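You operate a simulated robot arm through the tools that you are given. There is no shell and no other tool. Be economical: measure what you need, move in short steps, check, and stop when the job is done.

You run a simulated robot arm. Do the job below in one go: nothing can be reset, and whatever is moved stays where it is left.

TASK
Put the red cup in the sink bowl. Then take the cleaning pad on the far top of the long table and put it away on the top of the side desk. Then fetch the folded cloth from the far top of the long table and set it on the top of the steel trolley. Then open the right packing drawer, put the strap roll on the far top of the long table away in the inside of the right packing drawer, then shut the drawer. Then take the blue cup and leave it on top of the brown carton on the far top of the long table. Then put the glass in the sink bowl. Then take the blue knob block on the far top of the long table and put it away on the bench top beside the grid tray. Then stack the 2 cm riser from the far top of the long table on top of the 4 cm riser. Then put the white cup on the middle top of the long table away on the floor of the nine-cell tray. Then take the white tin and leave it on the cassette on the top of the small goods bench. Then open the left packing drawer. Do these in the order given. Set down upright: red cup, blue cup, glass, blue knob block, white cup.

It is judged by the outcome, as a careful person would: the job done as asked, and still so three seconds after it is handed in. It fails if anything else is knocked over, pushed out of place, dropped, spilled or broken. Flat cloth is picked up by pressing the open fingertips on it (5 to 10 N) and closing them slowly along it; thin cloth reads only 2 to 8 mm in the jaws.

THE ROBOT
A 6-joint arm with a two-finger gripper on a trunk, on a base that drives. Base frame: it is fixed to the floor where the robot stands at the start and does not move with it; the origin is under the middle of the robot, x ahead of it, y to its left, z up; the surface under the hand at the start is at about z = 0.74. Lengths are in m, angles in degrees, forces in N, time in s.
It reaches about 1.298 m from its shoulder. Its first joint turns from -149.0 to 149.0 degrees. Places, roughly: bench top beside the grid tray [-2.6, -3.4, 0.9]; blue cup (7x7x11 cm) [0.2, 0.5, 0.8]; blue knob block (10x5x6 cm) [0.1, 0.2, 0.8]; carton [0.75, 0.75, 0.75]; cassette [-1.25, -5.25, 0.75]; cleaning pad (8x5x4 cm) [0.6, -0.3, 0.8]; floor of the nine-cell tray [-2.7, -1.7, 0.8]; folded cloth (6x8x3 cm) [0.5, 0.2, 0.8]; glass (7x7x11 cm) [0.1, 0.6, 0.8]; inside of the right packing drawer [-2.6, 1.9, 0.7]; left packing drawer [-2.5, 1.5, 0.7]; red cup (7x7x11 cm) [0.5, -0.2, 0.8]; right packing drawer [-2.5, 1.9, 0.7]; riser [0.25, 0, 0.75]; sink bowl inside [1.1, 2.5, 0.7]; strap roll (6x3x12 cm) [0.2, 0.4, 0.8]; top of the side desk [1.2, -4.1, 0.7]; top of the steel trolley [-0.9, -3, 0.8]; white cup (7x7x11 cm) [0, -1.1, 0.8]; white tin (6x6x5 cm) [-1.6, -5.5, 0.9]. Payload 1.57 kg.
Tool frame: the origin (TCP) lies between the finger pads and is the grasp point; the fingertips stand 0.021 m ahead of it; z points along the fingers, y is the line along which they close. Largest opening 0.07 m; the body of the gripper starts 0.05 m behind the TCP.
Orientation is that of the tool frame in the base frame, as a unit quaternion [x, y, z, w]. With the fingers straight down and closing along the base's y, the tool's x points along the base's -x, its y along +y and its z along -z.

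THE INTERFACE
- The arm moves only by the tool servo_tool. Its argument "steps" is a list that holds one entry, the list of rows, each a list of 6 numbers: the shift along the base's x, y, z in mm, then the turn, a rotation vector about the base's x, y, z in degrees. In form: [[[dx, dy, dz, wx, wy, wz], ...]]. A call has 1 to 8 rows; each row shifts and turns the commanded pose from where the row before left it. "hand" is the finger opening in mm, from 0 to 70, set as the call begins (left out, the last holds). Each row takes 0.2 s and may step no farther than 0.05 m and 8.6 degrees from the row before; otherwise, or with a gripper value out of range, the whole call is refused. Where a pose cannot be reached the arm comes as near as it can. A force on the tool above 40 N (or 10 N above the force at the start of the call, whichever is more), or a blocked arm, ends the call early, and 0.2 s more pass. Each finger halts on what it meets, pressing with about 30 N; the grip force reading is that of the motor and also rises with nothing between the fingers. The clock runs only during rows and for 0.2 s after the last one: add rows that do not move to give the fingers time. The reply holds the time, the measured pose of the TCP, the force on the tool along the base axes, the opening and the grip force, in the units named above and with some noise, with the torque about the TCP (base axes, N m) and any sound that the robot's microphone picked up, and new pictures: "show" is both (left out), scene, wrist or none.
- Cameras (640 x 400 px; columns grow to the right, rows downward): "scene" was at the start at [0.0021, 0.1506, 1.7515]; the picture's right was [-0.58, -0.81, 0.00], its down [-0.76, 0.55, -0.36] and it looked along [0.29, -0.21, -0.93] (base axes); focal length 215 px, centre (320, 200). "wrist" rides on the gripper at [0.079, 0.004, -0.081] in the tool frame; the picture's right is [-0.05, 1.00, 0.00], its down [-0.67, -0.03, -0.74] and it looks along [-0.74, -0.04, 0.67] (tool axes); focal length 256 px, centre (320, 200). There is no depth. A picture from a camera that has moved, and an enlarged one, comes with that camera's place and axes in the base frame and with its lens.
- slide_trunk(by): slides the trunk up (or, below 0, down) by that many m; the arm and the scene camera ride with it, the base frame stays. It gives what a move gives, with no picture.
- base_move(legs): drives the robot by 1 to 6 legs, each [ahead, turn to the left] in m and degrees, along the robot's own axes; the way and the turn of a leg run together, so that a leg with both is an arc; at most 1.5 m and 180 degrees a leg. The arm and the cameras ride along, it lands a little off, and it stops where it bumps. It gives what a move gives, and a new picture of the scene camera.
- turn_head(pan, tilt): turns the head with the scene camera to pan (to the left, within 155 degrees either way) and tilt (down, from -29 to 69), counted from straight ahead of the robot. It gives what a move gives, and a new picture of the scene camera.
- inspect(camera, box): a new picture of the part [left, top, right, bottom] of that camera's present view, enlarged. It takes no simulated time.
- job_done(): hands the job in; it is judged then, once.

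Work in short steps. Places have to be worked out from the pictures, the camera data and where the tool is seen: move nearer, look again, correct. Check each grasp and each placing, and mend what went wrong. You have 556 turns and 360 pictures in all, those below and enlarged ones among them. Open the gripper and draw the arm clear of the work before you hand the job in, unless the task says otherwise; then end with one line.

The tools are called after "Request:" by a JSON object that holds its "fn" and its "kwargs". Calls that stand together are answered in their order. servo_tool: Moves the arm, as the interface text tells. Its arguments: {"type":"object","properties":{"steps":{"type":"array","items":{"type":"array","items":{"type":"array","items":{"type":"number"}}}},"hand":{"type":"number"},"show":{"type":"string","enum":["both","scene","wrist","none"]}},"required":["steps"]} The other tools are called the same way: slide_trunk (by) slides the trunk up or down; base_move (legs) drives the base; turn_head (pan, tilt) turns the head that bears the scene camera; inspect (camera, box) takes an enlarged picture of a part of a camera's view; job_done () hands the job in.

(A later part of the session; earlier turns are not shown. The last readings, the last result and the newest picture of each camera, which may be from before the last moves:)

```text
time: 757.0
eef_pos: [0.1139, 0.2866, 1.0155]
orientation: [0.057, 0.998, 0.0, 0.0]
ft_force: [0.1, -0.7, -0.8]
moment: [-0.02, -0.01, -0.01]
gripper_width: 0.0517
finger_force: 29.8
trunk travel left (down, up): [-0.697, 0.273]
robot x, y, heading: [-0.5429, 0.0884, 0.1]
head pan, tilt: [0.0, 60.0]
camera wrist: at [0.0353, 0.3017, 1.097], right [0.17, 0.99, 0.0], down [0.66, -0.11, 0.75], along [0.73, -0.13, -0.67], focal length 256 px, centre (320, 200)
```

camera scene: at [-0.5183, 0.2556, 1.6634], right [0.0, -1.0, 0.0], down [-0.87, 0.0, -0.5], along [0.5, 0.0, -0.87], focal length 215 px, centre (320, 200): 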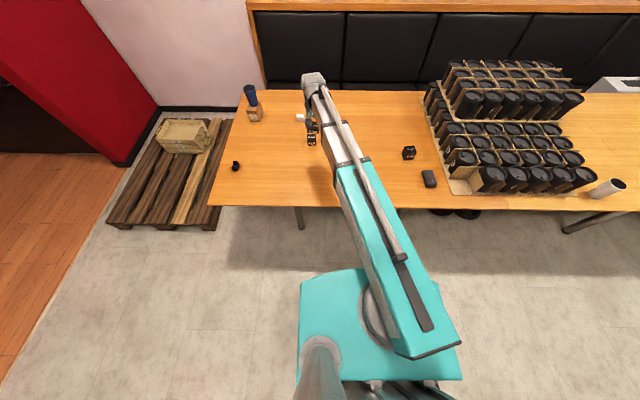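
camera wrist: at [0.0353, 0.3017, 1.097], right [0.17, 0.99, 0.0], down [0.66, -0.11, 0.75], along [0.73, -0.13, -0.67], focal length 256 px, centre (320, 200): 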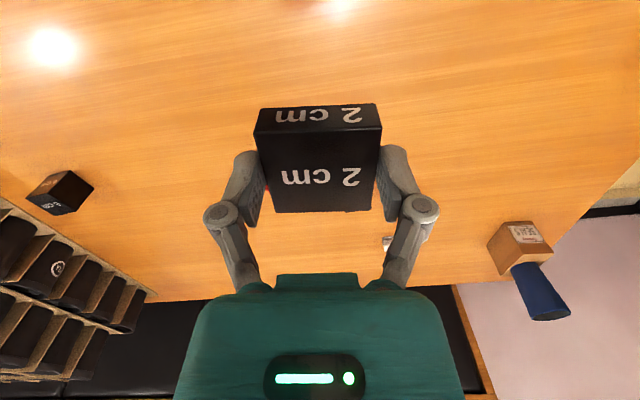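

Request:
{"fn": "servo_tool", "kwargs": {"steps": [[[45, 0, 0, 0, 0, 0], [45, 0, 0, 0, 0, 0], [45, 0, 0, 0, 0, 0], [45, 0, 0, 0, 0, 0], [45, 0, 0, 0, 0, 0], [25, 0, 0, 0, 0, 0], [0, 0, 0, 0, 0, 0]]], "show": "wrist"}}

```text
time: 758.6
eef_pos: [0.3636, 0.2895, 1.0158]
orientation: [0.058, 0.998, 0.0, 0.0]
ft_force: [0.3, 0.3, -1.8]
moment: [0.0, -0.02, 0.0]
gripper_width: 0.0516
finger_force: 30.3
trunk travel left (down, up): [-0.697, 0.273]
robot x, y, heading: [-0.5419, 0.0856, 0.1]
head pan, tilt: [0.0, 60.0]
camera wrist: at [0.2847, 0.3027, 1.0968], right [0.17, 0.99, 0.0], down [0.66, -0.11, 0.74], along [0.73, -0.13, -0.67], focal length 256 px, centre (320, 200)
```

wrist: 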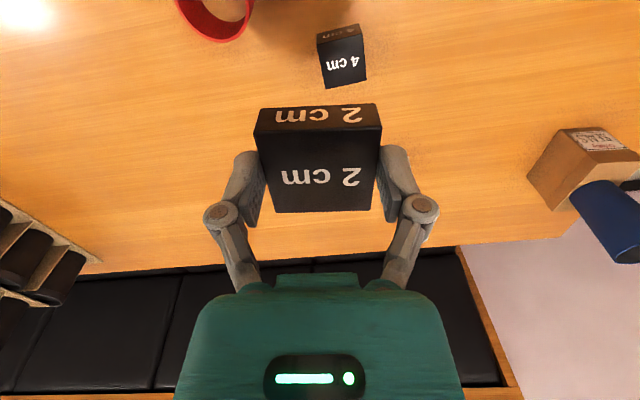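

4 cm riser top centre ≈ (0.403, 0.308), nearly square to the axes. Align over it (+7.5° yaw) and lower to just above.

Request:
{"fn": "servo_tool", "kwargs": {"steps": [[[20, 10, 0, 0, 0, 4], [20, 9, 0, 0, 0, 3.5], [0, 0, 0, 0, 0, 0]]], "show": "wrist"}}

```text
time: 759.4
eef_pos: [0.4025, 0.3089, 1.0154]
orientation: [-0.008, 1.0, -0.001, 0.0]
ft_force: [-0.2, -0.6, -1.2]
moment: [-0.01, 0.0, 0.04]
gripper_width: 0.0515
finger_force: 29.6
trunk travel left (down, up): [-0.697, 0.273]
robot x, y, heading: [-0.5453, 0.0876, 0.4]
head pan, tilt: [0.0, 60.0]
camera wrist: at [0.3239, 0.3119, 1.0968], right [0.04, 1.0, 0.0], down [0.67, -0.02, 0.74], along [0.74, -0.03, -0.67], focal length 256 px, centre (320, 200)
```

wrist: 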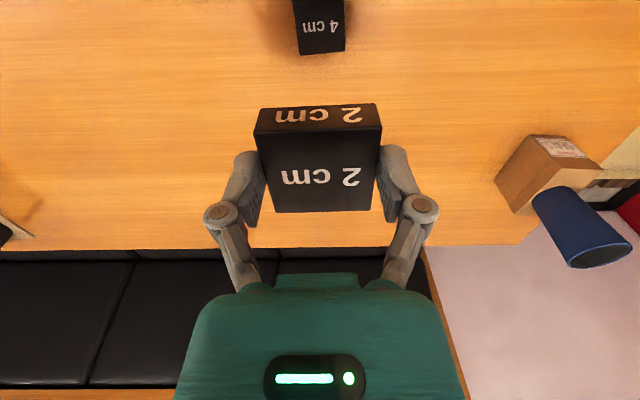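

Request:
{"fn": "servo_tool", "kwargs": {"steps": [[[-1, 0, 0, 0, 0, 1.5], [0, 0, 0, 0, 0, 0]]], "show": "none"}}

Request:
{"fn": "slide_trunk", "kwargs": {"by": -0.19}}

Request:
{"fn": "servo_tool", "kwargs": {"steps": [[[0, 0, 0, 0, 0, 0]]], "show": "wrist"}}

Request:
{"fn": "inspect", "kwargs": {"camera": "scene", "box": [270, 80, 370, 170]}}

```text
time: 760.0
eef_pos: [0.4013, 0.3077, 1.0158]
orientation: [-0.021, 1.0, 0.0, -0.001]
ft_force: [-0.1, 0.0, -1.5]
moment: [0.01, -0.01, 0.01]
gripper_width: 0.0514
finger_force: 30.1
trunk travel left (down, up): [-0.697, 0.273]
robot x, y, heading: [-0.5402, 0.0891, 0.1]
head pan, tilt: [0.0, 60.0]
```

```text
time: 762.1
eef_pos: [0.402, 0.3084, 0.826]
orientation: [-0.021, 1.0, -0.001, 0.0]
ft_force: [0.4, -0.5, -1.0]
moment: [0.02, 0.01, 0.02]
gripper_width: 0.0514
finger_force: 30.3
trunk travel left (down, up): [-0.507, 0.463]
robot x, y, heading: [-0.5433, 0.087, 0.0]
head pan, tilt: [0.0, 60.0]
```

```text
time: 762.5
eef_pos: [0.4024, 0.3082, 0.8252]
orientation: [-0.021, 1.0, 0.0, 0.0]
ft_force: [-0.7, 0.0, -0.8]
moment: [-0.02, 0.03, -0.01]
gripper_width: 0.0515
finger_force: 29.5
trunk travel left (down, up): [-0.507, 0.463]
robot x, y, heading: [-0.5416, 0.087, 0.3]
head pan, tilt: [0.0, 60.0]
camera wrist: at [0.3229, 0.3094, 0.9068], right [0.01, 1.0, 0.0], down [0.67, -0.01, 0.74], along [0.74, -0.01, -0.67], focal length 256 px, centre (320, 200)
```

wrist: 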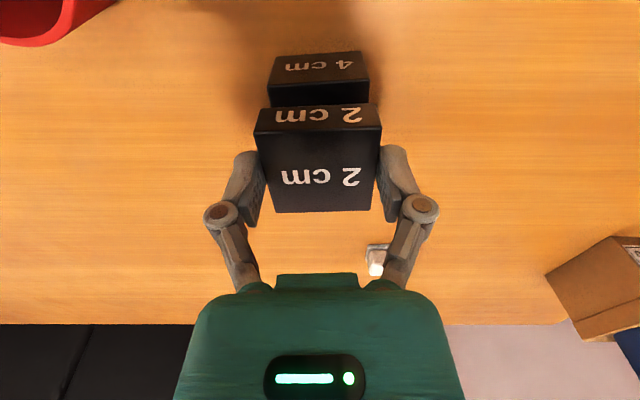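

```text
4.44 times, centred on (320, 125) of scene
camera zoom: at [-0.5181, 0.2553, 1.4734], right [0.0, -1.0, 0.0], down [-0.87, 0.0, -0.5], along [0.5, 0.0, -0.87], focal length 954 px, centre (320, 533)
```

zoom: 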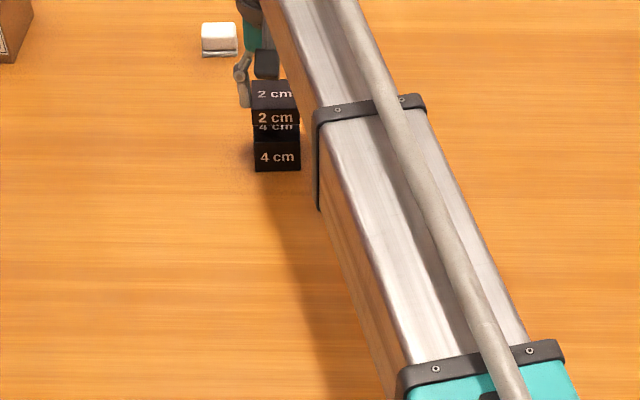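

Aligned. Lower to contact.

Request:
{"fn": "slide_trunk", "kwargs": {"by": -0.016}}

Request:
{"fn": "slide_trunk", "kwargs": {"by": -0.004}}

```text
time: 763.1
eef_pos: [0.4037, 0.309, 0.8092]
orientation: [-0.021, 1.0, 0.0, 0.0]
ft_force: [0.1, 0.0, -0.9]
moment: [-0.03, -0.03, -0.02]
gripper_width: 0.0515
finger_force: 30.0
trunk travel left (down, up): [-0.491, 0.479]
robot x, y, heading: [-0.5395, 0.088, 0.2]
head pan, tilt: [0.0, 60.0]
```

```text
time: 763.6
eef_pos: [0.4027, 0.3075, 0.8055]
orientation: [-0.02, 1.0, 0.001, 0.001]
ft_force: [0.4, 0.4, 5.0]
moment: [-0.02, -0.04, -0.02]
gripper_width: 0.0515
finger_force: 29.7
trunk travel left (down, up): [-0.487, 0.483]
robot x, y, heading: [-0.5439, 0.0864, 0.2]
head pan, tilt: [0.0, 60.0]
```

Request:
{"fn": "servo_tool", "kwargs": {"steps": [[[0, 0, 0, 0, 0, 0], [0, 0, 0, 0, 0, 0], [0, 0, 0, 0, 0, 0]]], "hand": 70, "show": "none"}}

Request:
{"fn": "slide_trunk", "kwargs": {"by": 0.2}}

Request:
{"fn": "servo_tool", "kwargs": {"steps": [[[0, 0, 0, 0, 0, 0]]], "show": "wrist"}}

Request:
{"fn": "inspect", "kwargs": {"camera": "scene", "box": [270, 80, 370, 170]}}

```text
time: 764.4
eef_pos: [0.4019, 0.3079, 0.8064]
orientation: [-0.022, 1.0, 0.0, -0.001]
ft_force: [0.9, -0.4, 0.0]
moment: [0.0, 0.0, -0.03]
gripper_width: 0.07
finger_force: 0.0
trunk travel left (down, up): [-0.487, 0.483]
robot x, y, heading: [-0.541, 0.0868, 0.0]
head pan, tilt: [0.0, 60.0]
```

```text
time: 766.6
eef_pos: [0.4025, 0.3086, 1.0059]
orientation: [-0.022, 1.0, 0.0, 0.0]
ft_force: [-0.1, -0.6, 0.0]
moment: [-0.01, 0.0, -0.02]
gripper_width: 0.0697
finger_force: 0.1
trunk travel left (down, up): [-0.687, 0.283]
robot x, y, heading: [-0.5434, 0.0879, 0.3]
head pan, tilt: [0.0, 60.0]
```

```text
time: 767.0
eef_pos: [0.4024, 0.3086, 1.0059]
orientation: [-0.021, 1.0, 0.0, 0.0]
ft_force: [-1.3, 0.0, 0.6]
moment: [0.02, 0.01, 0.0]
gripper_width: 0.0702
finger_force: 0.1
trunk travel left (down, up): [-0.687, 0.283]
robot x, y, heading: [-0.5413, 0.0863, 0.2]
head pan, tilt: [0.0, 60.0]
camera wrist: at [0.3228, 0.3094, 1.0869], right [0.01, 1.0, 0.0], down [0.67, -0.01, 0.75], along [0.75, -0.01, -0.67], focal length 256 px, centre (320, 200)
```

wrist: 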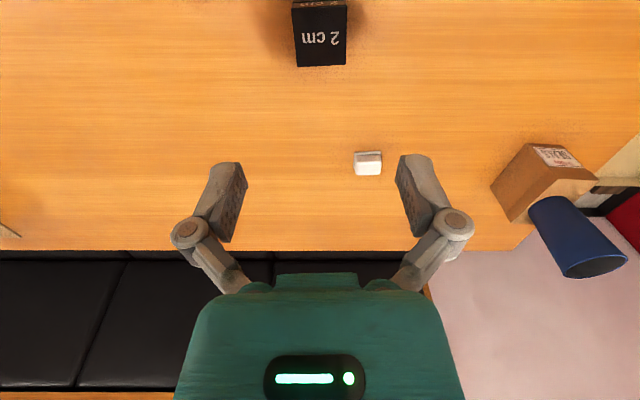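

```text
4.44 times, centred on (320, 125) of scene
camera zoom: at [-0.5182, 0.2553, 1.6534], right [0.0, -1.0, 0.0], down [-0.87, 0.0, -0.5], along [0.5, 0.0, -0.87], focal length 954 px, centre (320, 533)
```

zoom: 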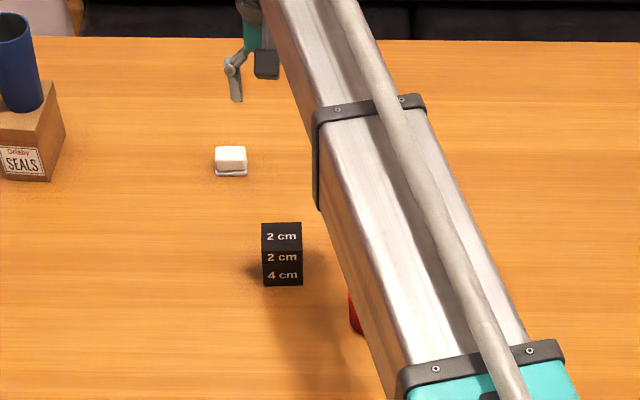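

Stack is neat. Now the white cup on the table's middle part at about (0.03, -1.1): raise, retract, and drive there.

Request:
{"fn": "slide_trunk", "kwargs": {"by": 0.12}}

Request:
{"fn": "servo_tool", "kwargs": {"steps": [[[-45, -20, 0, 0, 0, 0], [-45, -20, 0, 0, 0, 0], [-45, -20, 0, 0, 0, 0], [-45, -20, 0, 0, 0, 0], [0, -30, 0, 0, 0, 0], [0, -30, 0, 0, 0, -2.4]]], "hand": 40, "show": "none"}}

Request:
{"fn": "base_move", "kwargs": {"legs": [[-0.25, 0], [0, -90], [1.15, 0], [0, 90]]}}

```text
time: 768.5
eef_pos: [0.402, 0.3076, 1.1259]
orientation: [-0.021, 1.0, 0.0, -0.001]
ft_force: [-0.5, 0.7, -0.5]
moment: [0.02, 0.05, 0.01]
gripper_width: 0.0701
finger_force: 0.0
trunk travel left (down, up): [-0.807, 0.163]
robot x, y, heading: [-0.5437, 0.0873, 0.2]
head pan, tilt: [0.0, 60.0]
```

```text
time: 769.9
eef_pos: [0.2217, 0.1668, 1.1252]
orientation: [0.0, 1.0, 0.0, -0.001]
ft_force: [-0.6, -0.7, 0.2]
moment: [0.01, -0.02, -0.01]
gripper_width: 0.0401
finger_force: 0.0
trunk travel left (down, up): [-0.807, 0.163]
robot x, y, heading: [-0.543, 0.0864, 0.3]
head pan, tilt: [0.0, 60.0]
```

```text
time: 790.1
eef_pos: [-0.0055, -0.9488, 1.1265]
orientation: [-0.015, 1.0, 0.0, -0.001]
ft_force: [0.0, -0.2, -0.5]
moment: [0.0, -0.03, -0.03]
gripper_width: 0.0404
finger_force: 0.0
trunk travel left (down, up): [-0.807, 0.163]
robot x, y, heading: [-0.7628, -1.0939, 1.8]
head pan, tilt: [0.0, 60.0]
camera scene: at [-0.7459, -0.9246, 1.7734], right [0.03, -1.0, 0.0], down [-0.87, -0.02, -0.5], along [0.5, 0.01, -0.87], focal length 215 px, centre (320, 200)
```

scene: 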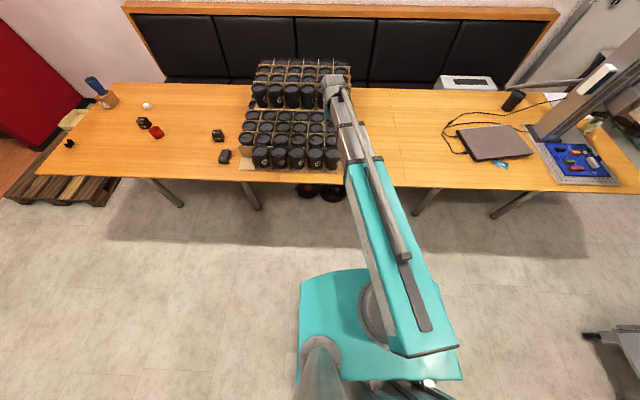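

Request:
{"fn": "servo_tool", "kwargs": {"steps": [[[-16, -38, 0, 0, 0, 0], [-16, -38, 0, 0, 0, 0], [-16, -38, 0, 0, 0, 0], [-16, -38, 0, 0, 0, -1.7], [0, 0, 0, 0, 0, 0]]], "show": "both"}}

```text
time: 791.3
eef_pos: [-0.0711, -1.1007, 1.1258]
orientation: [0.0, 1.0, 0.0, 0.001]
ft_force: [0.0, 0.2, -0.7]
moment: [0.0, 0.0, 0.02]
gripper_width: 0.0399
finger_force: 0.0
trunk travel left (down, up): [-0.807, 0.163]
robot x, y, heading: [-0.7619, -1.0905, 1.5]
head pan, tilt: [0.0, 60.0]
camera scene: at [-0.7459, -0.9245, 1.7734], right [0.03, -1.0, 0.0], down [-0.87, -0.02, -0.5], along [0.5, 0.01, -0.87], focal length 215 px, centre (320, 200)
camera wrist: at [-0.1509, -1.0958, 1.207], right [0.05, 1.0, 0.0], down [0.67, -0.03, 0.75], along [0.74, -0.04, -0.67], focal length 256 px, centre (320, 200)
```

scene: 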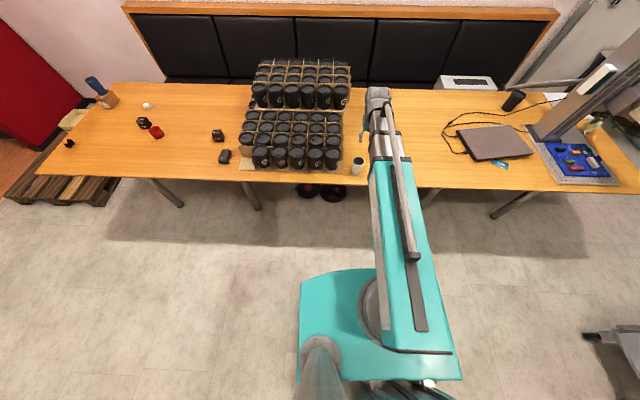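
wrist: 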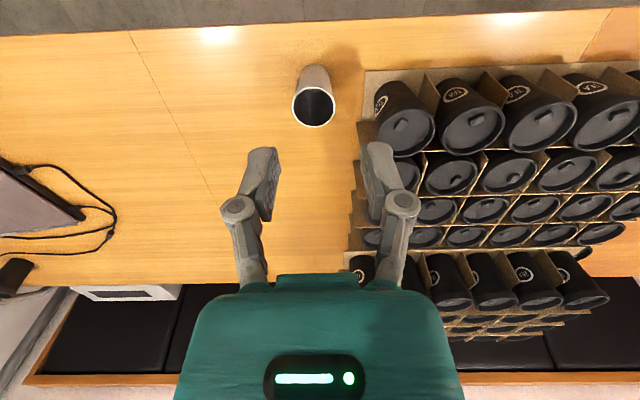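

White cup rim centre ≈ (0.037, -1.116). Take its -y wall, away from the black cups.

Request:
{"fn": "servo_tool", "kwargs": {"steps": [[[36, -15, 0, 0, 0, 0], [36, -15, 0, 0, 0, 0], [36, -16, 0, 0, 0, 0], [0, 0, 0, 0, 0, 0]]], "show": "none"}}

Request:
{"fn": "slide_trunk", "kwargs": {"by": -0.215}}

Request:
{"fn": "servo_tool", "kwargs": {"steps": [[[0, 0, 0, 0, 0, 0]]], "show": "wrist"}}

```text
time: 792.3
eef_pos: [0.0374, -1.1463, 1.1259]
orientation: [0.0, 1.0, 0.0, 0.0]
ft_force: [0.7, -0.2, -0.4]
moment: [-0.02, -0.01, -0.02]
gripper_width: 0.0397
finger_force: 0.1
trunk travel left (down, up): [-0.807, 0.163]
robot x, y, heading: [-0.7675, -1.095, 1.7]
head pan, tilt: [0.0, 60.0]
```

```text
time: 794.6
eef_pos: [0.038, -1.1466, 0.91]
orientation: [-0.001, 1.0, 0.0, 0.0]
ft_force: [0.4, -1.4, 0.0]
moment: [0.01, -0.01, 0.04]
gripper_width: 0.0398
finger_force: 0.1
trunk travel left (down, up): [-0.592, 0.378]
robot x, y, heading: [-0.7624, -1.0934, 1.3]
head pan, tilt: [0.0, 60.0]
```

```text
time: 795.0
eef_pos: [0.0389, -1.1469, 0.91]
orientation: [0.0, 1.0, 0.0, 0.0]
ft_force: [-0.3, 0.0, 0.6]
moment: [0.0, 0.0, -0.02]
gripper_width: 0.0399
finger_force: 0.0
trunk travel left (down, up): [-0.592, 0.378]
robot x, y, heading: [-0.7672, -1.0974, 1.4]
head pan, tilt: [0.0, 60.0]
camera wrist: at [-0.0413, -1.1416, 0.992], right [0.05, 1.0, 0.0], down [0.67, -0.04, 0.75], along [0.74, -0.04, -0.67], focal length 256 px, centre (320, 200)
```

wrist: 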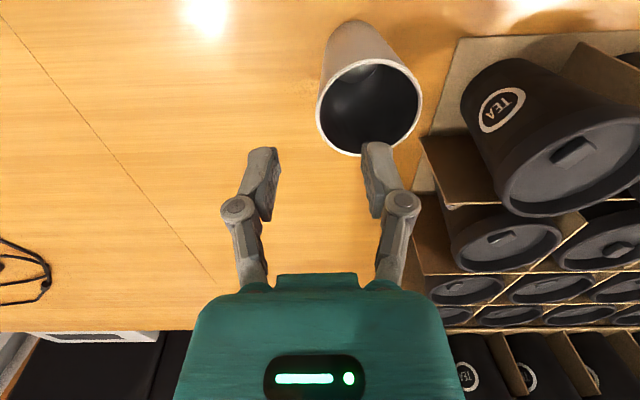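

Request:
{"fn": "slide_trunk", "kwargs": {"by": -0.064}}

Request:
{"fn": "servo_tool", "kwargs": {"steps": [[[-2, 0, 0, 0, 0, 0], [0, 0, 0, 0, 0, 0], [0, 0, 0, 0, 0, 0], [0, 0, 0, 0, 0, 0]]], "hand": 0, "show": "wrist"}}

```text
time: 796.0
eef_pos: [0.0388, -1.1462, 0.8463]
orientation: [0.0, 1.0, 0.0, 0.0]
ft_force: [-0.9, 0.8, 1.1]
moment: [0.01, 0.05, 0.02]
gripper_width: 0.0399
finger_force: 0.0
trunk travel left (down, up): [-0.528, 0.442]
robot x, y, heading: [-0.7661, -1.0921, 1.6]
head pan, tilt: [0.0, 60.0]
```

```text
time: 797.0
eef_pos: [0.036, -1.1451, 0.8474]
orientation: [0.0, 1.0, 0.0, 0.0]
ft_force: [0.0, 0.3, 2.5]
moment: [0.2, 0.14, -0.04]
gripper_width: 0.0058
finger_force: 10.1
trunk travel left (down, up): [-0.528, 0.442]
robot x, y, heading: [-0.7644, -1.0912, 1.5]
head pan, tilt: [0.0, 60.0]
camera wrist: at [-0.0436, -1.1414, 0.9282], right [0.05, 1.0, 0.0], down [0.67, -0.04, 0.75], along [0.74, -0.04, -0.67], focal length 256 px, centre (320, 200)
```

wrist: 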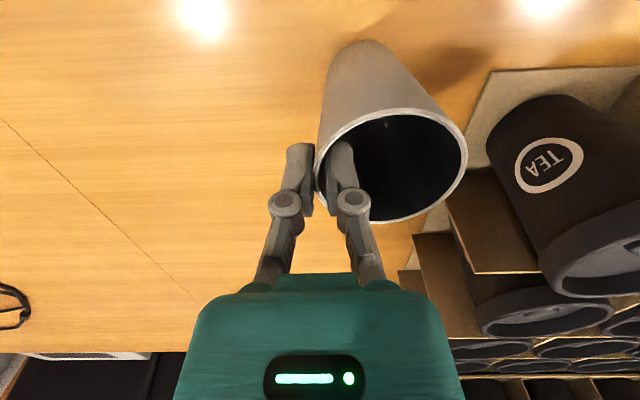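

White cup gripped. Lift and drive to the nine-cell tray.

Request:
{"fn": "slide_trunk", "kwargs": {"by": 0.28}}

Request:
{"fn": "base_move", "kwargs": {"legs": [[0, -150], [1.1, 0], [0, -31.5]]}}

Request:
{"fn": "turn_head", "kwargs": {"pan": 0, "tilt": 55}}

```text
time: 799.8
eef_pos: [0.0365, -1.1461, 1.1258]
orientation: [0.0, 1.0, -0.001, 0.0]
ft_force: [-0.2, 0.5, -1.1]
moment: [-0.02, -0.01, 0.0]
gripper_width: 0.006
finger_force: 10.3
trunk travel left (down, up): [-0.808, 0.162]
robot x, y, heading: [-0.7632, -1.0899, 1.6]
head pan, tilt: [0.0, 60.0]
```

```text
time: 818.0
eef_pos: [-2.4772, -1.5935, 1.1267]
orientation: [1.0, -0.009, 0.0, 0.0]
ft_force: [-1.0, -0.1, -1.0]
moment: [0.01, 0.01, 0.0]
gripper_width: 0.0061
finger_force: 10.0
trunk travel left (down, up): [-0.808, 0.162]
robot x, y, heading: [-1.678, -1.7316, -179.0]
head pan, tilt: [0.0, 60.0]
camera scene: at [-1.6929, -1.9054, 1.7745], right [-0.02, 1.0, 0.0], down [0.87, 0.02, -0.5], along [-0.5, -0.01, -0.87], focal length 215 px, centre (320, 200)
```

scene: 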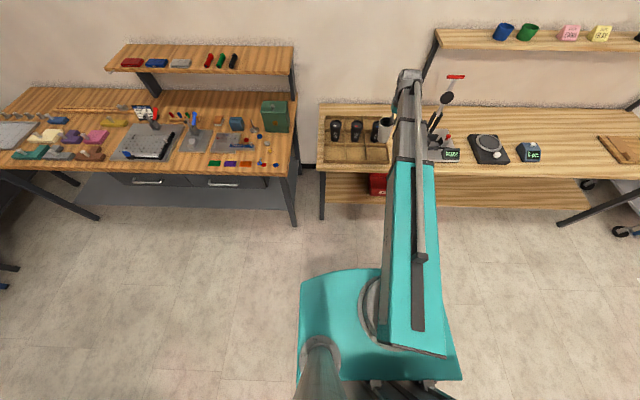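

```text
time: 818.6
eef_pos: [-2.477, -1.5962, 1.1271]
orientation: [1.0, -0.01, 0.001, 0.0]
ft_force: [0.3, -1.3, -1.9]
moment: [0.11, 0.01, 0.02]
gripper_width: 0.0059
finger_force: 10.2
trunk travel left (down, up): [-0.808, 0.162]
robot x, y, heading: [-1.6748, -1.7337, -179.1]
head pan, tilt: [0.0, 55.0]
camera scene: at [-1.6987, -1.909, 1.7801], right [-0.02, 1.0, 0.0], down [0.82, 0.02, -0.57], along [-0.57, -0.01, -0.82], focal length 215 px, centre (320, 200)
```

scene: 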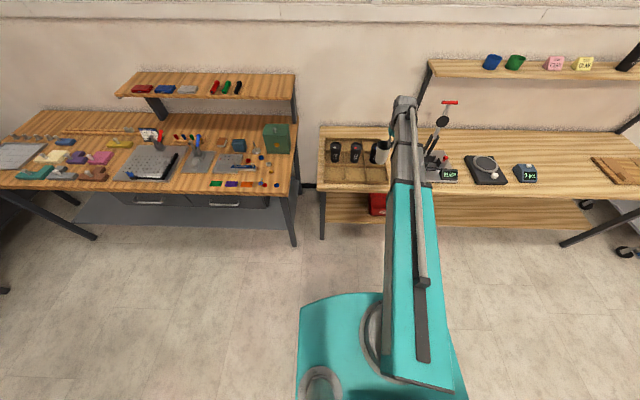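

Request:
{"fn": "inspect", "kwargs": {"camera": "scene", "box": [305, 110, 425, 210]}}

```text
4.00 times, centred on (365, 160) of scene
camera zoom: at [-1.6987, -1.909, 1.7801], right [-0.02, 1.0, 0.0], down [0.82, 0.02, -0.57], along [-0.57, -0.01, -0.82], focal length 858 px, centre (140, 360)
```

zoom: 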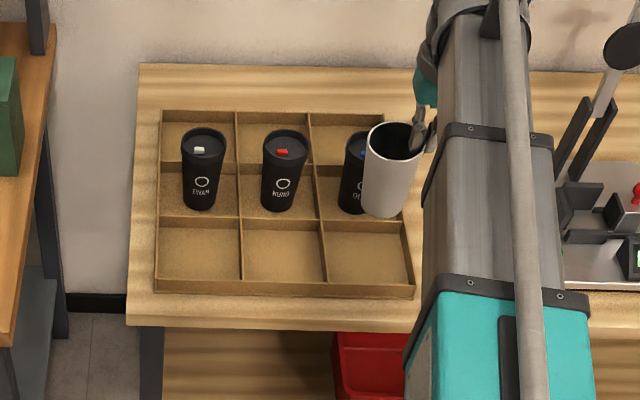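

Tray cells are ~12–13 cm; the front row is empty. I'll use the front middle cell, near (-2.57, -1.70). Move over it and lower partly for a check.

Request:
{"fn": "servo_tool", "kwargs": {"steps": [[[-32, -24, 0, 0, 0, 0], [-32, -24, 0, 0, 0, 0], [-32, -24, 0, 0, 0, 0], [0, 0, 0, 0, 0, 0]]], "show": "none"}}

Request:
{"fn": "slide_trunk", "kwargs": {"by": -0.06}}

Request:
{"fn": "servo_tool", "kwargs": {"steps": [[[0, 0, 0, 0, 0, 0]]], "show": "wrist"}}

Request:
{"fn": "inspect", "kwargs": {"camera": "scene", "box": [305, 110, 425, 210]}}

```text
time: 819.6
eef_pos: [-2.5725, -1.6663, 1.1258]
orientation: [1.0, -0.011, 0.0, -0.001]
ft_force: [-0.2, 0.1, -2.0]
moment: [0.04, 0.0, 0.01]
gripper_width: 0.0061
finger_force: 9.8
trunk travel left (down, up): [-0.808, 0.162]
robot x, y, heading: [-1.6736, -1.7329, -179.0]
head pan, tilt: [0.0, 55.0]
```

```text
time: 820.6
eef_pos: [-2.5719, -1.6668, 1.0668]
orientation: [1.0, -0.01, -0.001, -0.001]
ft_force: [0.1, 0.4, -0.4]
moment: [0.09, 0.03, -0.01]
gripper_width: 0.006
finger_force: 10.2
trunk travel left (down, up): [-0.748, 0.222]
robot x, y, heading: [-1.6759, -1.7319, -179.1]
head pan, tilt: [0.0, 55.0]
```

```text
time: 821.0
eef_pos: [-2.5723, -1.6669, 1.0657]
orientation: [1.0, -0.009, 0.0, 0.0]
ft_force: [-0.3, -0.5, -1.0]
moment: [0.08, -0.01, 0.01]
gripper_width: 0.0062
finger_force: 9.7
trunk travel left (down, up): [-0.748, 0.222]
robot x, y, heading: [-1.6773, -1.7341, -179.0]
head pan, tilt: [0.0, 55.0]
camera wrist: at [-2.4931, -1.6719, 1.1479], right [-0.07, -1.0, 0.0], down [-0.67, 0.05, 0.74], along [-0.74, 0.06, -0.67], focal length 256 px, centre (320, 200)
```

wrist: 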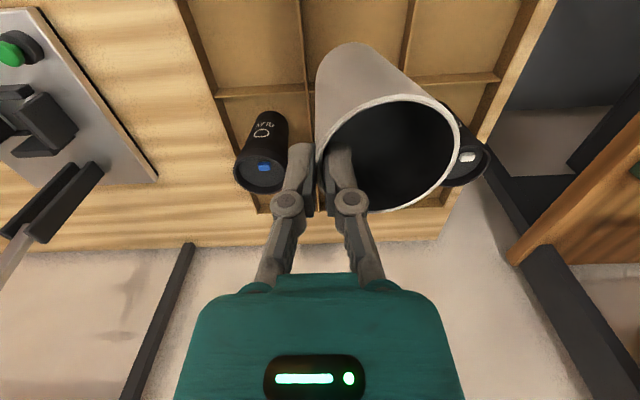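

```text
4.00 times, centred on (365, 160) of scene
camera zoom: at [-1.6985, -1.906, 1.7205], right [-0.02, 1.0, 0.0], down [0.82, 0.02, -0.57], along [-0.57, -0.01, -0.82], focal length 858 px, centre (140, 360)
```

zoom: 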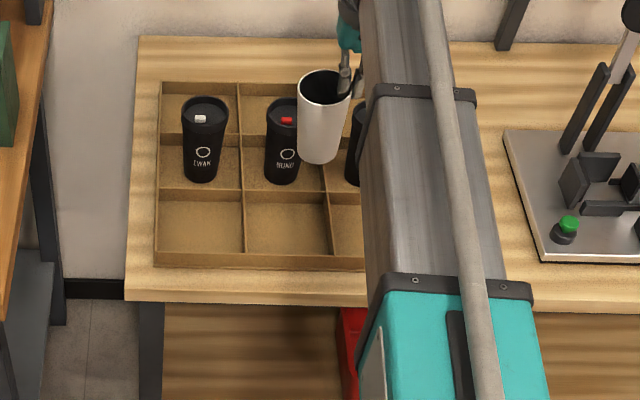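

Cup is over the front-middle cell. Shift +10 mm in x and lower toward the cell floor.

Request:
{"fn": "servo_tool", "kwargs": {"steps": [[[10, -3, 0, 0, 0, 0], [0, 0, 0, 0, 0, 0]]], "show": "none"}}

Request:
{"fn": "slide_trunk", "kwargs": {"by": -0.07}}

Request:
{"fn": "servo_tool", "kwargs": {"steps": [[[0, 0, 0, 0, 0, 0]]], "show": "wrist"}}

Request:
{"fn": "inspect", "kwargs": {"camera": "scene", "box": [305, 90, 425, 190]}}

```text
time: 821.6
eef_pos: [-2.5628, -1.6684, 1.0665]
orientation: [1.0, -0.01, 0.001, 0.0]
ft_force: [0.4, -0.2, -1.2]
moment: [0.03, -0.01, -0.05]
gripper_width: 0.0062
finger_force: 9.9
trunk travel left (down, up): [-0.748, 0.222]
robot x, y, heading: [-1.6736, -1.7345, -178.8]
head pan, tilt: [0.0, 55.0]
```

```text
time: 822.7
eef_pos: [-2.5614, -1.6689, 0.997]
orientation: [1.0, -0.01, 0.0, 0.0]
ft_force: [1.0, 0.2, -1.6]
moment: [0.06, 0.03, 0.0]
gripper_width: 0.0059
finger_force: 10.5
trunk travel left (down, up): [-0.678, 0.292]
robot x, y, heading: [-1.6746, -1.7337, -178.8]
head pan, tilt: [0.0, 55.0]
```

```text
time: 823.1
eef_pos: [-2.5628, -1.6698, 0.9957]
orientation: [1.0, -0.009, 0.0, -0.001]
ft_force: [0.4, -0.2, -1.5]
moment: [0.05, 0.0, -0.02]
gripper_width: 0.0059
finger_force: 10.0
trunk travel left (down, up): [-0.678, 0.292]
robot x, y, heading: [-1.6747, -1.7334, -178.9]
head pan, tilt: [0.0, 55.0]
camera wrist: at [-2.4835, -1.6749, 1.0779], right [-0.07, -1.0, 0.0], down [-0.67, 0.05, 0.74], along [-0.74, 0.06, -0.67], focal length 256 px, centre (320, 200)
```

wrist: 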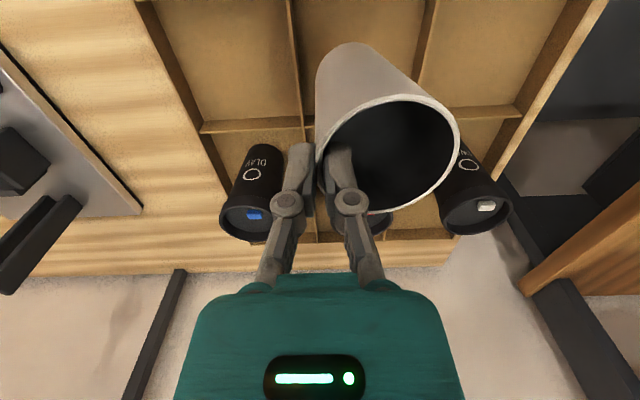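

```text
4.00 times, centred on (365, 140) of scene
camera zoom: at [-1.6984, -1.906, 1.6505], right [-0.02, 1.0, 0.0], down [0.82, 0.02, -0.57], along [-0.57, -0.01, -0.82], focal length 858 px, centre (140, 440)
```

zoom: 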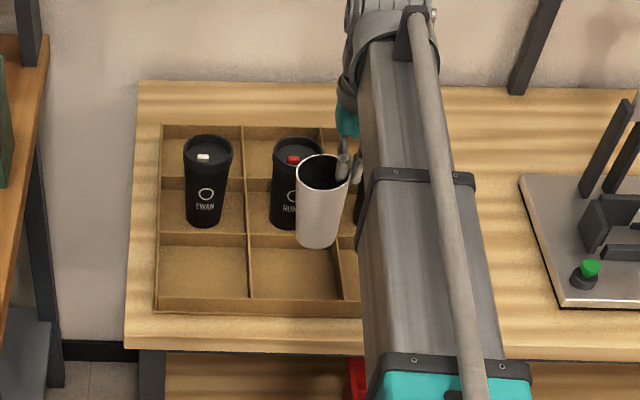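

Request:
{"fn": "slide_trunk", "kwargs": {"by": -0.05}}

Request:
{"fn": "slide_trunk", "kwargs": {"by": -0.012}}

Request:
{"fn": "slide_trunk", "kwargs": {"by": -0.008}}

```text
time: 824.0
eef_pos: [-2.563, -1.6691, 0.9469]
orientation: [1.0, -0.01, -0.001, 0.0]
ft_force: [-0.4, 0.8, -1.6]
moment: [0.05, -0.02, -0.02]
gripper_width: 0.0059
finger_force: 9.8
trunk travel left (down, up): [-0.628, 0.342]
robot x, y, heading: [-1.6753, -1.7347, -178.9]
head pan, tilt: [0.0, 55.0]
```

```text
time: 824.6
eef_pos: [-2.5628, -1.6694, 0.9347]
orientation: [1.0, -0.01, 0.001, 0.0]
ft_force: [0.5, -0.1, -1.9]
moment: [0.05, 0.03, 0.01]
gripper_width: 0.006
finger_force: 9.8
trunk travel left (down, up): [-0.616, 0.354]
robot x, y, heading: [-1.6775, -1.7346, -178.9]
head pan, tilt: [0.0, 55.0]
```

```text
time: 825.2
eef_pos: [-2.5621, -1.6688, 0.9269]
orientation: [1.0, -0.01, 0.0, 0.0]
ft_force: [0.3, -0.3, -1.5]
moment: [0.05, 0.04, 0.0]
gripper_width: 0.006
finger_force: 9.4
trunk travel left (down, up): [-0.608, 0.362]
robot x, y, heading: [-1.6759, -1.7327, -178.5]
head pan, tilt: [0.0, 55.0]
```

Request:
{"fn": "slide_trunk", "kwargs": {"by": -0.008}}

Request:
{"fn": "slide_trunk", "kwargs": {"by": -0.006}}

Request:
{"fn": "slide_trunk", "kwargs": {"by": -0.005}}

```text
time: 825.8
eef_pos: [-2.563, -1.6682, 0.9185]
orientation: [1.0, -0.009, 0.0, 0.0]
ft_force: [0.5, 0.1, -1.3]
moment: [0.03, 0.0, 0.01]
gripper_width: 0.0058
finger_force: 9.6
trunk travel left (down, up): [-0.6, 0.37]
robot x, y, heading: [-1.6745, -1.7336, -179.0]
head pan, tilt: [0.0, 55.0]
```

```text
time: 826.3
eef_pos: [-2.5622, -1.6692, 0.9119]
orientation: [1.0, -0.01, 0.0, 0.001]
ft_force: [-0.3, -0.3, -1.1]
moment: [0.01, -0.03, 0.02]
gripper_width: 0.006
finger_force: 9.9
trunk travel left (down, up): [-0.594, 0.376]
robot x, y, heading: [-1.6758, -1.7329, -179.0]
head pan, tilt: [0.0, 55.0]
```

```text
time: 826.9
eef_pos: [-2.5622, -1.6692, 0.9076]
orientation: [1.0, -0.011, 0.0, 0.001]
ft_force: [-0.5, 0.5, -0.8]
moment: [0.03, -0.01, 0.01]
gripper_width: 0.0063
finger_force: 9.8
trunk travel left (down, up): [-0.589, 0.381]
robot x, y, heading: [-1.6788, -1.7333, -178.8]
head pan, tilt: [0.0, 55.0]
```

Request:
{"fn": "slide_trunk", "kwargs": {"by": -0.005}}

Request:
{"fn": "slide_trunk", "kwargs": {"by": -0.005}}

Request:
{"fn": "servo_tool", "kwargs": {"steps": [[[0, 0, 0, 0, 0, 0]]], "show": "wrist"}}

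Request:
{"fn": "inspect", "kwargs": {"camera": "scene", "box": [305, 80, 425, 180]}}

```text
time: 827.4
eef_pos: [-2.5628, -1.6688, 0.9021]
orientation: [1.0, -0.01, 0.0, 0.0]
ft_force: [0.4, -0.5, -1.1]
moment: [0.05, 0.0, 0.0]
gripper_width: 0.0059
finger_force: 10.2
trunk travel left (down, up): [-0.584, 0.386]
robot x, y, heading: [-1.6713, -1.734, -179.1]
head pan, tilt: [0.0, 55.0]
```

```text
time: 828.0
eef_pos: [-2.5623, -1.6698, 0.8994]
orientation: [1.0, -0.01, 0.0, -0.001]
ft_force: [0.4, 2.2, 6.1]
moment: [0.07, -0.04, -0.01]
gripper_width: 0.006
finger_force: 10.1
trunk travel left (down, up): [-0.579, 0.391]
robot x, y, heading: [-1.6772, -1.7362, -179.2]
head pan, tilt: [0.0, 55.0]
```

```text
time: 828.4
eef_pos: [-2.5624, -1.669, 0.8985]
orientation: [1.0, -0.009, 0.0, 0.0]
ft_force: [1.3, 3.9, 6.6]
moment: [0.05, -0.07, 0.0]
gripper_width: 0.0059
finger_force: 10.1
trunk travel left (down, up): [-0.579, 0.391]
robot x, y, heading: [-1.6756, -1.736, -178.8]
head pan, tilt: [0.0, 55.0]
camera wrist: at [-2.4828, -1.6747, 0.9794], right [-0.07, -1.0, 0.0], down [-0.66, 0.05, 0.75], along [-0.74, 0.06, -0.67], focal length 256 px, centre (320, 200)
```

wrist: 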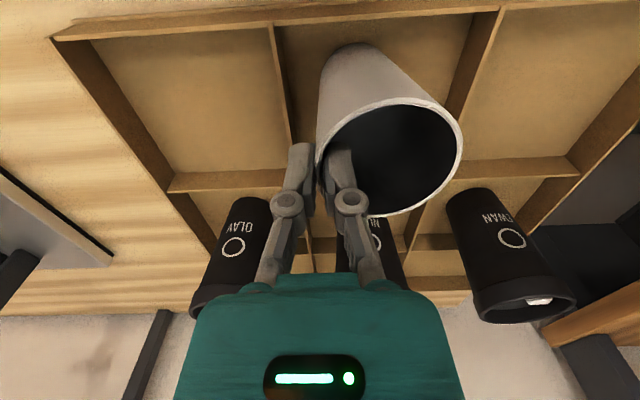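

```text
4.00 times, centred on (365, 130) of scene
camera zoom: at [-1.6974, -1.9058, 1.5515], right [-0.02, 1.0, 0.0], down [0.82, 0.02, -0.57], along [-0.57, -0.01, -0.82], focal length 858 px, centre (140, 480)
```

zoom: 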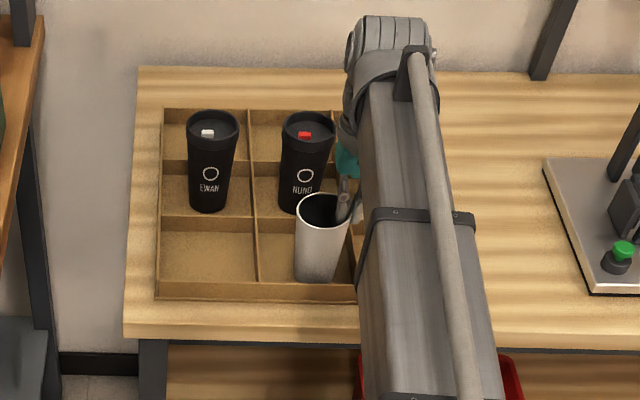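

Cup rests on the cell floor. Open and rise.

Request:
{"fn": "servo_tool", "kwargs": {"steps": [[[0, 0, 0, 0, 0, 0], [0, 0, 0, 0, 0, 0]]], "hand": 30, "show": "none"}}

Request:
{"fn": "slide_trunk", "kwargs": {"by": 0.23}}

Request:
{"fn": "servo_tool", "kwargs": {"steps": [[[40, 20, 0, 0, 0, 0], [40, 20, 0, 0, 0, 0], [0, 0, 0, 0, 0, 0]]], "show": "wrist"}}

Request:
{"fn": "inspect", "kwargs": {"camera": "scene", "box": [305, 110, 425, 210]}}

```text
time: 829.0
eef_pos: [-2.5624, -1.6682, 0.8974]
orientation: [1.0, -0.01, 0.0, 0.001]
ft_force: [-0.4, -0.2, -0.4]
moment: [0.02, 0.02, 0.01]
gripper_width: 0.03
finger_force: 0.1
trunk travel left (down, up): [-0.579, 0.391]
robot x, y, heading: [-1.6742, -1.7315, -179.0]
head pan, tilt: [0.0, 55.0]
```

```text
time: 831.4
eef_pos: [-2.5632, -1.6696, 1.1273]
orientation: [1.0, -0.009, 0.0, -0.001]
ft_force: [0.3, -0.6, -0.1]
moment: [-0.01, 0.0, 0.02]
gripper_width: 0.0301
finger_force: 0.0
trunk travel left (down, up): [-0.809, 0.161]
robot x, y, heading: [-1.6736, -1.7368, -178.9]
head pan, tilt: [0.0, 55.0]
```

```text
time: 832.2
eef_pos: [-2.4824, -1.6297, 1.127]
orientation: [1.0, -0.01, 0.0, 0.0]
ft_force: [0.4, 0.5, 0.9]
moment: [0.0, 0.03, -0.02]
gripper_width: 0.0298
finger_force: 0.0
trunk travel left (down, up): [-0.809, 0.161]
robot x, y, heading: [-1.6792, -1.7354, -178.9]
head pan, tilt: [0.0, 55.0]
camera wrist: at [-2.4024, -1.6358, 1.2088], right [-0.07, -1.0, 0.0], down [-0.67, 0.05, 0.74], along [-0.74, 0.06, -0.67], focal length 256 px, centre (320, 200)
```

wrist: 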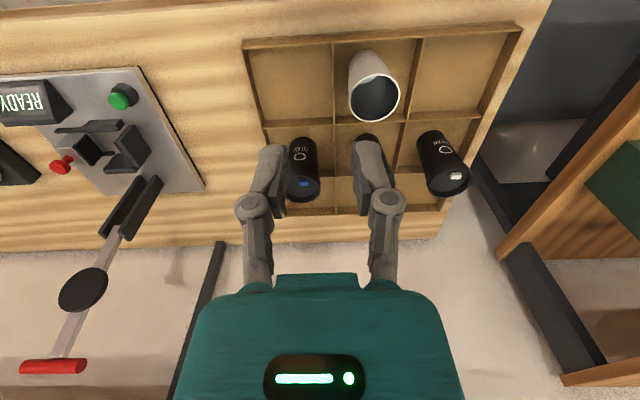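

```text
4.00 times, centred on (365, 160) of scene
camera zoom: at [-1.6986, -1.906, 1.7815], right [-0.02, 1.0, 0.0], down [0.82, 0.02, -0.57], along [-0.57, -0.01, -0.82], focal length 858 px, centre (140, 360)
```

zoom: 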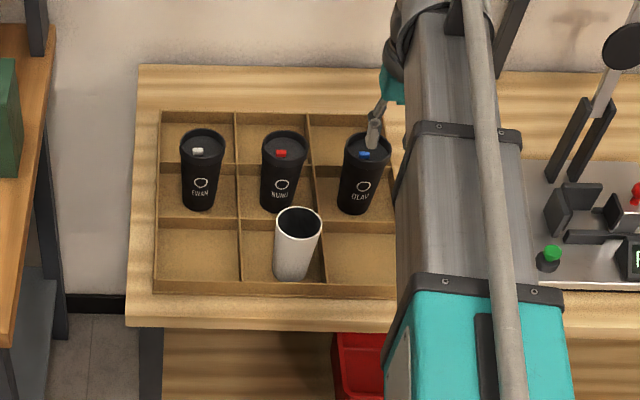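

White cup is in the tray. Now to the small goods bench: turn south and drive to about (-1.6, -3.6) to look.

Request:
{"fn": "base_move", "kwargs": {"legs": [[0, 89], [1.0, 0], [0.85, 0]]}}

Request:
{"fn": "turn_head", "kwargs": {"pan": 0, "tilt": 35}}

```text
time: 849.2
eef_pos: [-1.8103, -4.3915, 1.1269]
orientation: [0.723, 0.691, 0.0, 0.0]
ft_force: [0.2, 0.7, -0.4]
moment: [0.0, 0.0, -0.02]
gripper_width: 0.0297
finger_force: 0.1
trunk travel left (down, up): [-0.809, 0.161]
robot x, y, heading: [-1.6843, -3.588, -90.6]
head pan, tilt: [0.0, 55.0]
camera scene: at [-1.5149, -3.62, 1.7815], right [-1.0, 0.01, 0.0], down [0.01, 0.82, -0.57], along [-0.01, -0.57, -0.82], focal length 215 px, centre (320, 200)
```

scene: 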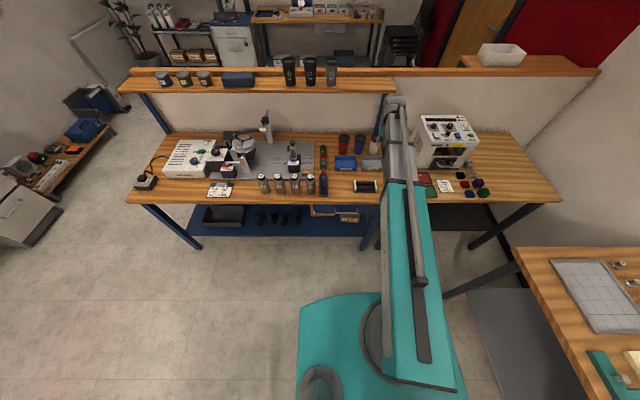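

```text
time: 850.0
eef_pos: [-1.8102, -4.3917, 1.1282]
orientation: [0.723, 0.69, 0.0, 0.0]
ft_force: [0.4, 0.7, 0.4]
moment: [0.0, 0.0, 0.01]
gripper_width: 0.0298
finger_force: 0.0
trunk travel left (down, up): [-0.809, 0.161]
robot x, y, heading: [-1.6845, -3.5889, -90.7]
head pan, tilt: [0.0, 35.0]
camera scene: at [-1.515, -3.6357, 1.8096], right [-1.0, 0.01, 0.0], down [0.01, 0.57, -0.82], along [-0.01, -0.82, -0.57], focal length 215 px, centre (320, 200)
```

scene: 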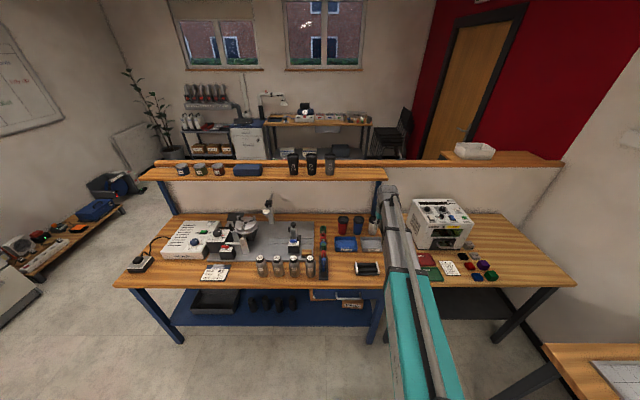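

The cassette and tin (y≈-5.25…-5.5) must be behind the half-height wall. I'll go east around its end and look behind it.

Request:
{"fn": "base_move", "kwargs": {"legs": [[0, 86], [1.2, 0], [0.6, 0]]}}

Request:
{"fn": "turn_head", "kwargs": {"pan": -70, "tilt": 25}}

```text
time: 866.6
eef_pos: [0.899, -3.8408, 1.1268]
orientation: [0.043, 0.999, 0.0, 0.0]
ft_force: [-0.6, 0.1, -0.3]
moment: [0.03, 0.04, 0.0]
gripper_width: 0.0299
finger_force: 0.0
trunk travel left (down, up): [-0.809, 0.161]
robot x, y, heading: [0.0988, -3.6827, -3.3]
head pan, tilt: [0.0, 35.0]
camera scene: at [0.1571, -3.5169, 1.8097], right [-0.06, -1.0, 0.0], down [-0.57, 0.03, -0.82], along [0.82, -0.05, -0.57], focal length 215 px, centre (320, 200)
```

scene: 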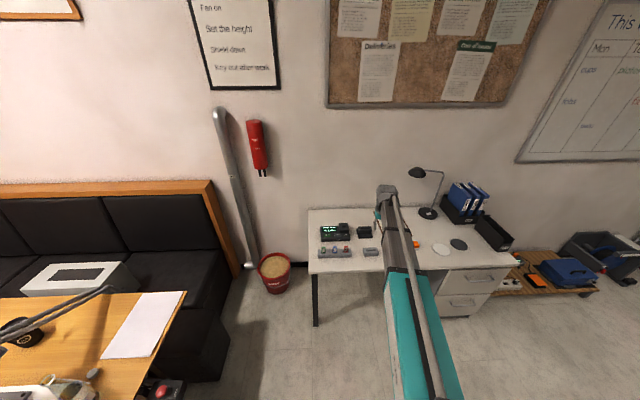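

```text
time: 868.0
eef_pos: [0.8994, -3.8407, 1.1279]
orientation: [0.044, 0.999, -0.001, 0.0]
ft_force: [-0.6, 0.2, -0.6]
moment: [0.01, 0.0, 0.0]
gripper_width: 0.0301
finger_force: 0.0
trunk travel left (down, up): [-0.809, 0.161]
robot x, y, heading: [0.099, -3.6841, -3.4]
head pan, tilt: [-70.0, 25.0]
camera scene: at [0.095, -3.6, 1.8255], right [-0.96, -0.29, 0.0], down [-0.12, 0.4, -0.91], along [0.26, -0.87, -0.42], focal length 215 px, centre (320, 200)
```

scene: 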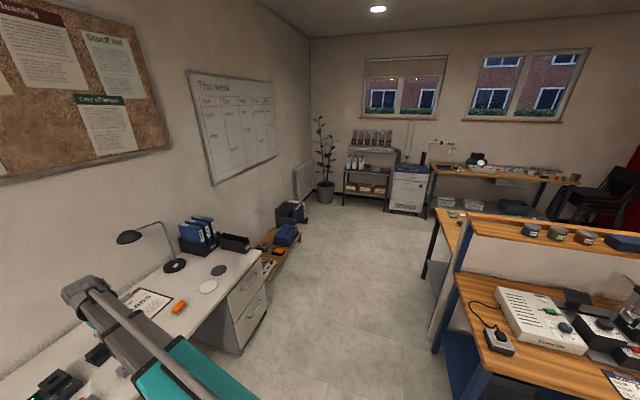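

A bench stands behind the half-wall. Drive south through the passage and look west.

Request:
{"fn": "base_move", "kwargs": {"legs": [[0, -83.5], [1.2, 0], [0.6, 0]]}}

Request:
{"fn": "turn_head", "kwargs": {"pan": -70, "tilt": 35}}

```text
time: 884.6
eef_pos: [0.0942, -6.2964, 1.1271]
orientation: [0.7, 0.714, 0.0, 0.0]
ft_force: [-0.2, -0.4, 0.5]
moment: [0.03, -0.02, 0.01]
gripper_width: 0.0301
finger_force: 0.1
trunk travel left (down, up): [-0.809, 0.161]
robot x, y, heading: [0.1682, -5.4849, -87.8]
head pan, tilt: [-70.0, 25.0]
camera scene: at [0.2548, -5.4734, 1.8255], right [-0.38, 0.93, 0.0], down [0.39, 0.16, -0.91], along [-0.84, -0.34, -0.42], focal length 215 px, centre (320, 200)
```

scene: 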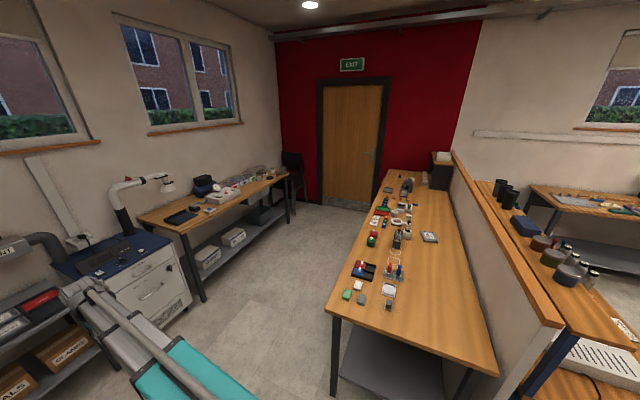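

```text
time: 885.3
eef_pos: [0.0936, -6.2967, 1.1274]
orientation: [0.7, 0.714, 0.0, 0.0]
ft_force: [-0.3, -0.3, 0.6]
moment: [0.02, 0.0, 0.0]
gripper_width: 0.0299
finger_force: 0.0
trunk travel left (down, up): [-0.809, 0.161]
robot x, y, heading: [0.1696, -5.4873, -87.6]
head pan, tilt: [-70.0, 35.0]
camera scene: at [0.2584, -5.4713, 1.8098], right [-0.38, 0.93, 0.0], down [0.53, 0.22, -0.82], along [-0.76, -0.31, -0.57], focal length 215 px, centre (320, 200)
```

scene: 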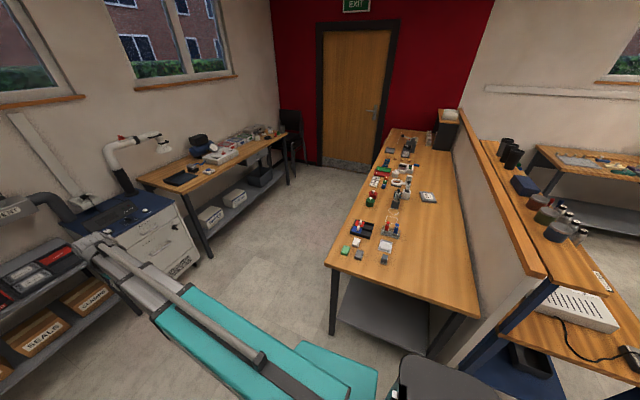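

Request:
{"fn": "inspect", "kwargs": {"camera": "scene", "box": [325, 120, 475, 275]}}

```text
2.58 times, centred on (400, 198) of scene
camera zoom: at [0.2584, -5.4713, 1.8098], right [-0.38, 0.93, 0.0], down [0.53, 0.22, -0.82], along [-0.76, -0.31, -0.57], focal length 554 px, centre (114, 206)
```

zoom: 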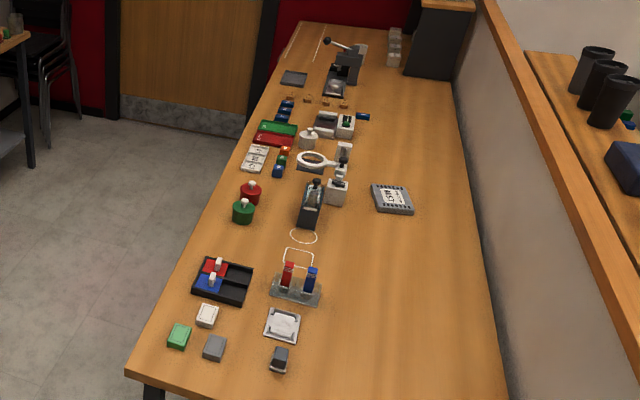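

Found: cassette (grey square) on the bench's wall side, and the white tin with a knob lid further along. I'll drive in the aisle facing west and reach to the right. First raise the arm and swing it to the robot's right.

Request:
{"fn": "slide_trunk", "kwargs": {"by": 0.15}}

Request:
{"fn": "servo_tool", "kwargs": {"steps": [[[-45, 5, 0, 0, 0, 0], [-45, 5, 0, 0, 0, 0], [-45, 10, 0, 0, 0, -4], [-45, 15, 0, 0, 0, -8], [-45, 20, 0, 0, 0, -8], [-40, 25, 0, 0, 0, -8], [-40, 30, 0, 0, 0, -8], [-40, 30, 0, 0, 0, -8]]], "show": "none"}}

Request:
{"fn": "servo_tool", "kwargs": {"steps": [[[-35, 35, 0, 0, 0, -8], [-35, 35, 0, 0, 0, -8], [-35, 35, 0, 0, 0, -8], [-35, 35, 0, 0, 0, -8], [-30, 40, 0, 0, 0, -8], [-30, 40, 0, 0, 0, -8], [-30, 40, 0, 0, 0, 0], [-30, 40, 0, 0, 0, 0]]], "show": "none"}}

```text
time: 887.1
eef_pos: [0.0947, -6.2964, 1.2787]
orientation: [0.701, 0.713, 0.001, -0.001]
ft_force: [0.7, 0.0, -0.1]
moment: [-0.01, 0.0, -0.02]
gripper_width: 0.0302
finger_force: 0.1
trunk travel left (down, up): [-0.959, 0.011]
robot x, y, heading: [0.1683, -5.4856, -87.9]
head pan, tilt: [-70.0, 35.0]
```

```text
time: 888.9
eef_pos: [-0.2502, -6.1544, 1.2785]
orientation: [0.917, 0.399, -0.001, 0.001]
ft_force: [0.2, -0.3, 0.9]
moment: [-0.02, 0.0, -0.02]
gripper_width: 0.0301
finger_force: 0.1
trunk travel left (down, up): [-0.959, 0.011]
robot x, y, heading: [0.1722, -5.4892, -87.7]
head pan, tilt: [-70.0, 35.0]
```

```text
time: 890.7
eef_pos: [-0.5121, -5.8554, 1.278]
orientation: [1.0, -0.008, -0.001, 0.0]
ft_force: [-1.3, 0.7, -0.1]
moment: [-0.02, -0.01, -0.01]
gripper_width: 0.0299
finger_force: 0.0
trunk travel left (down, up): [-0.959, 0.011]
robot x, y, heading: [0.1692, -5.491, -87.6]
head pan, tilt: [-70.0, 35.0]
```

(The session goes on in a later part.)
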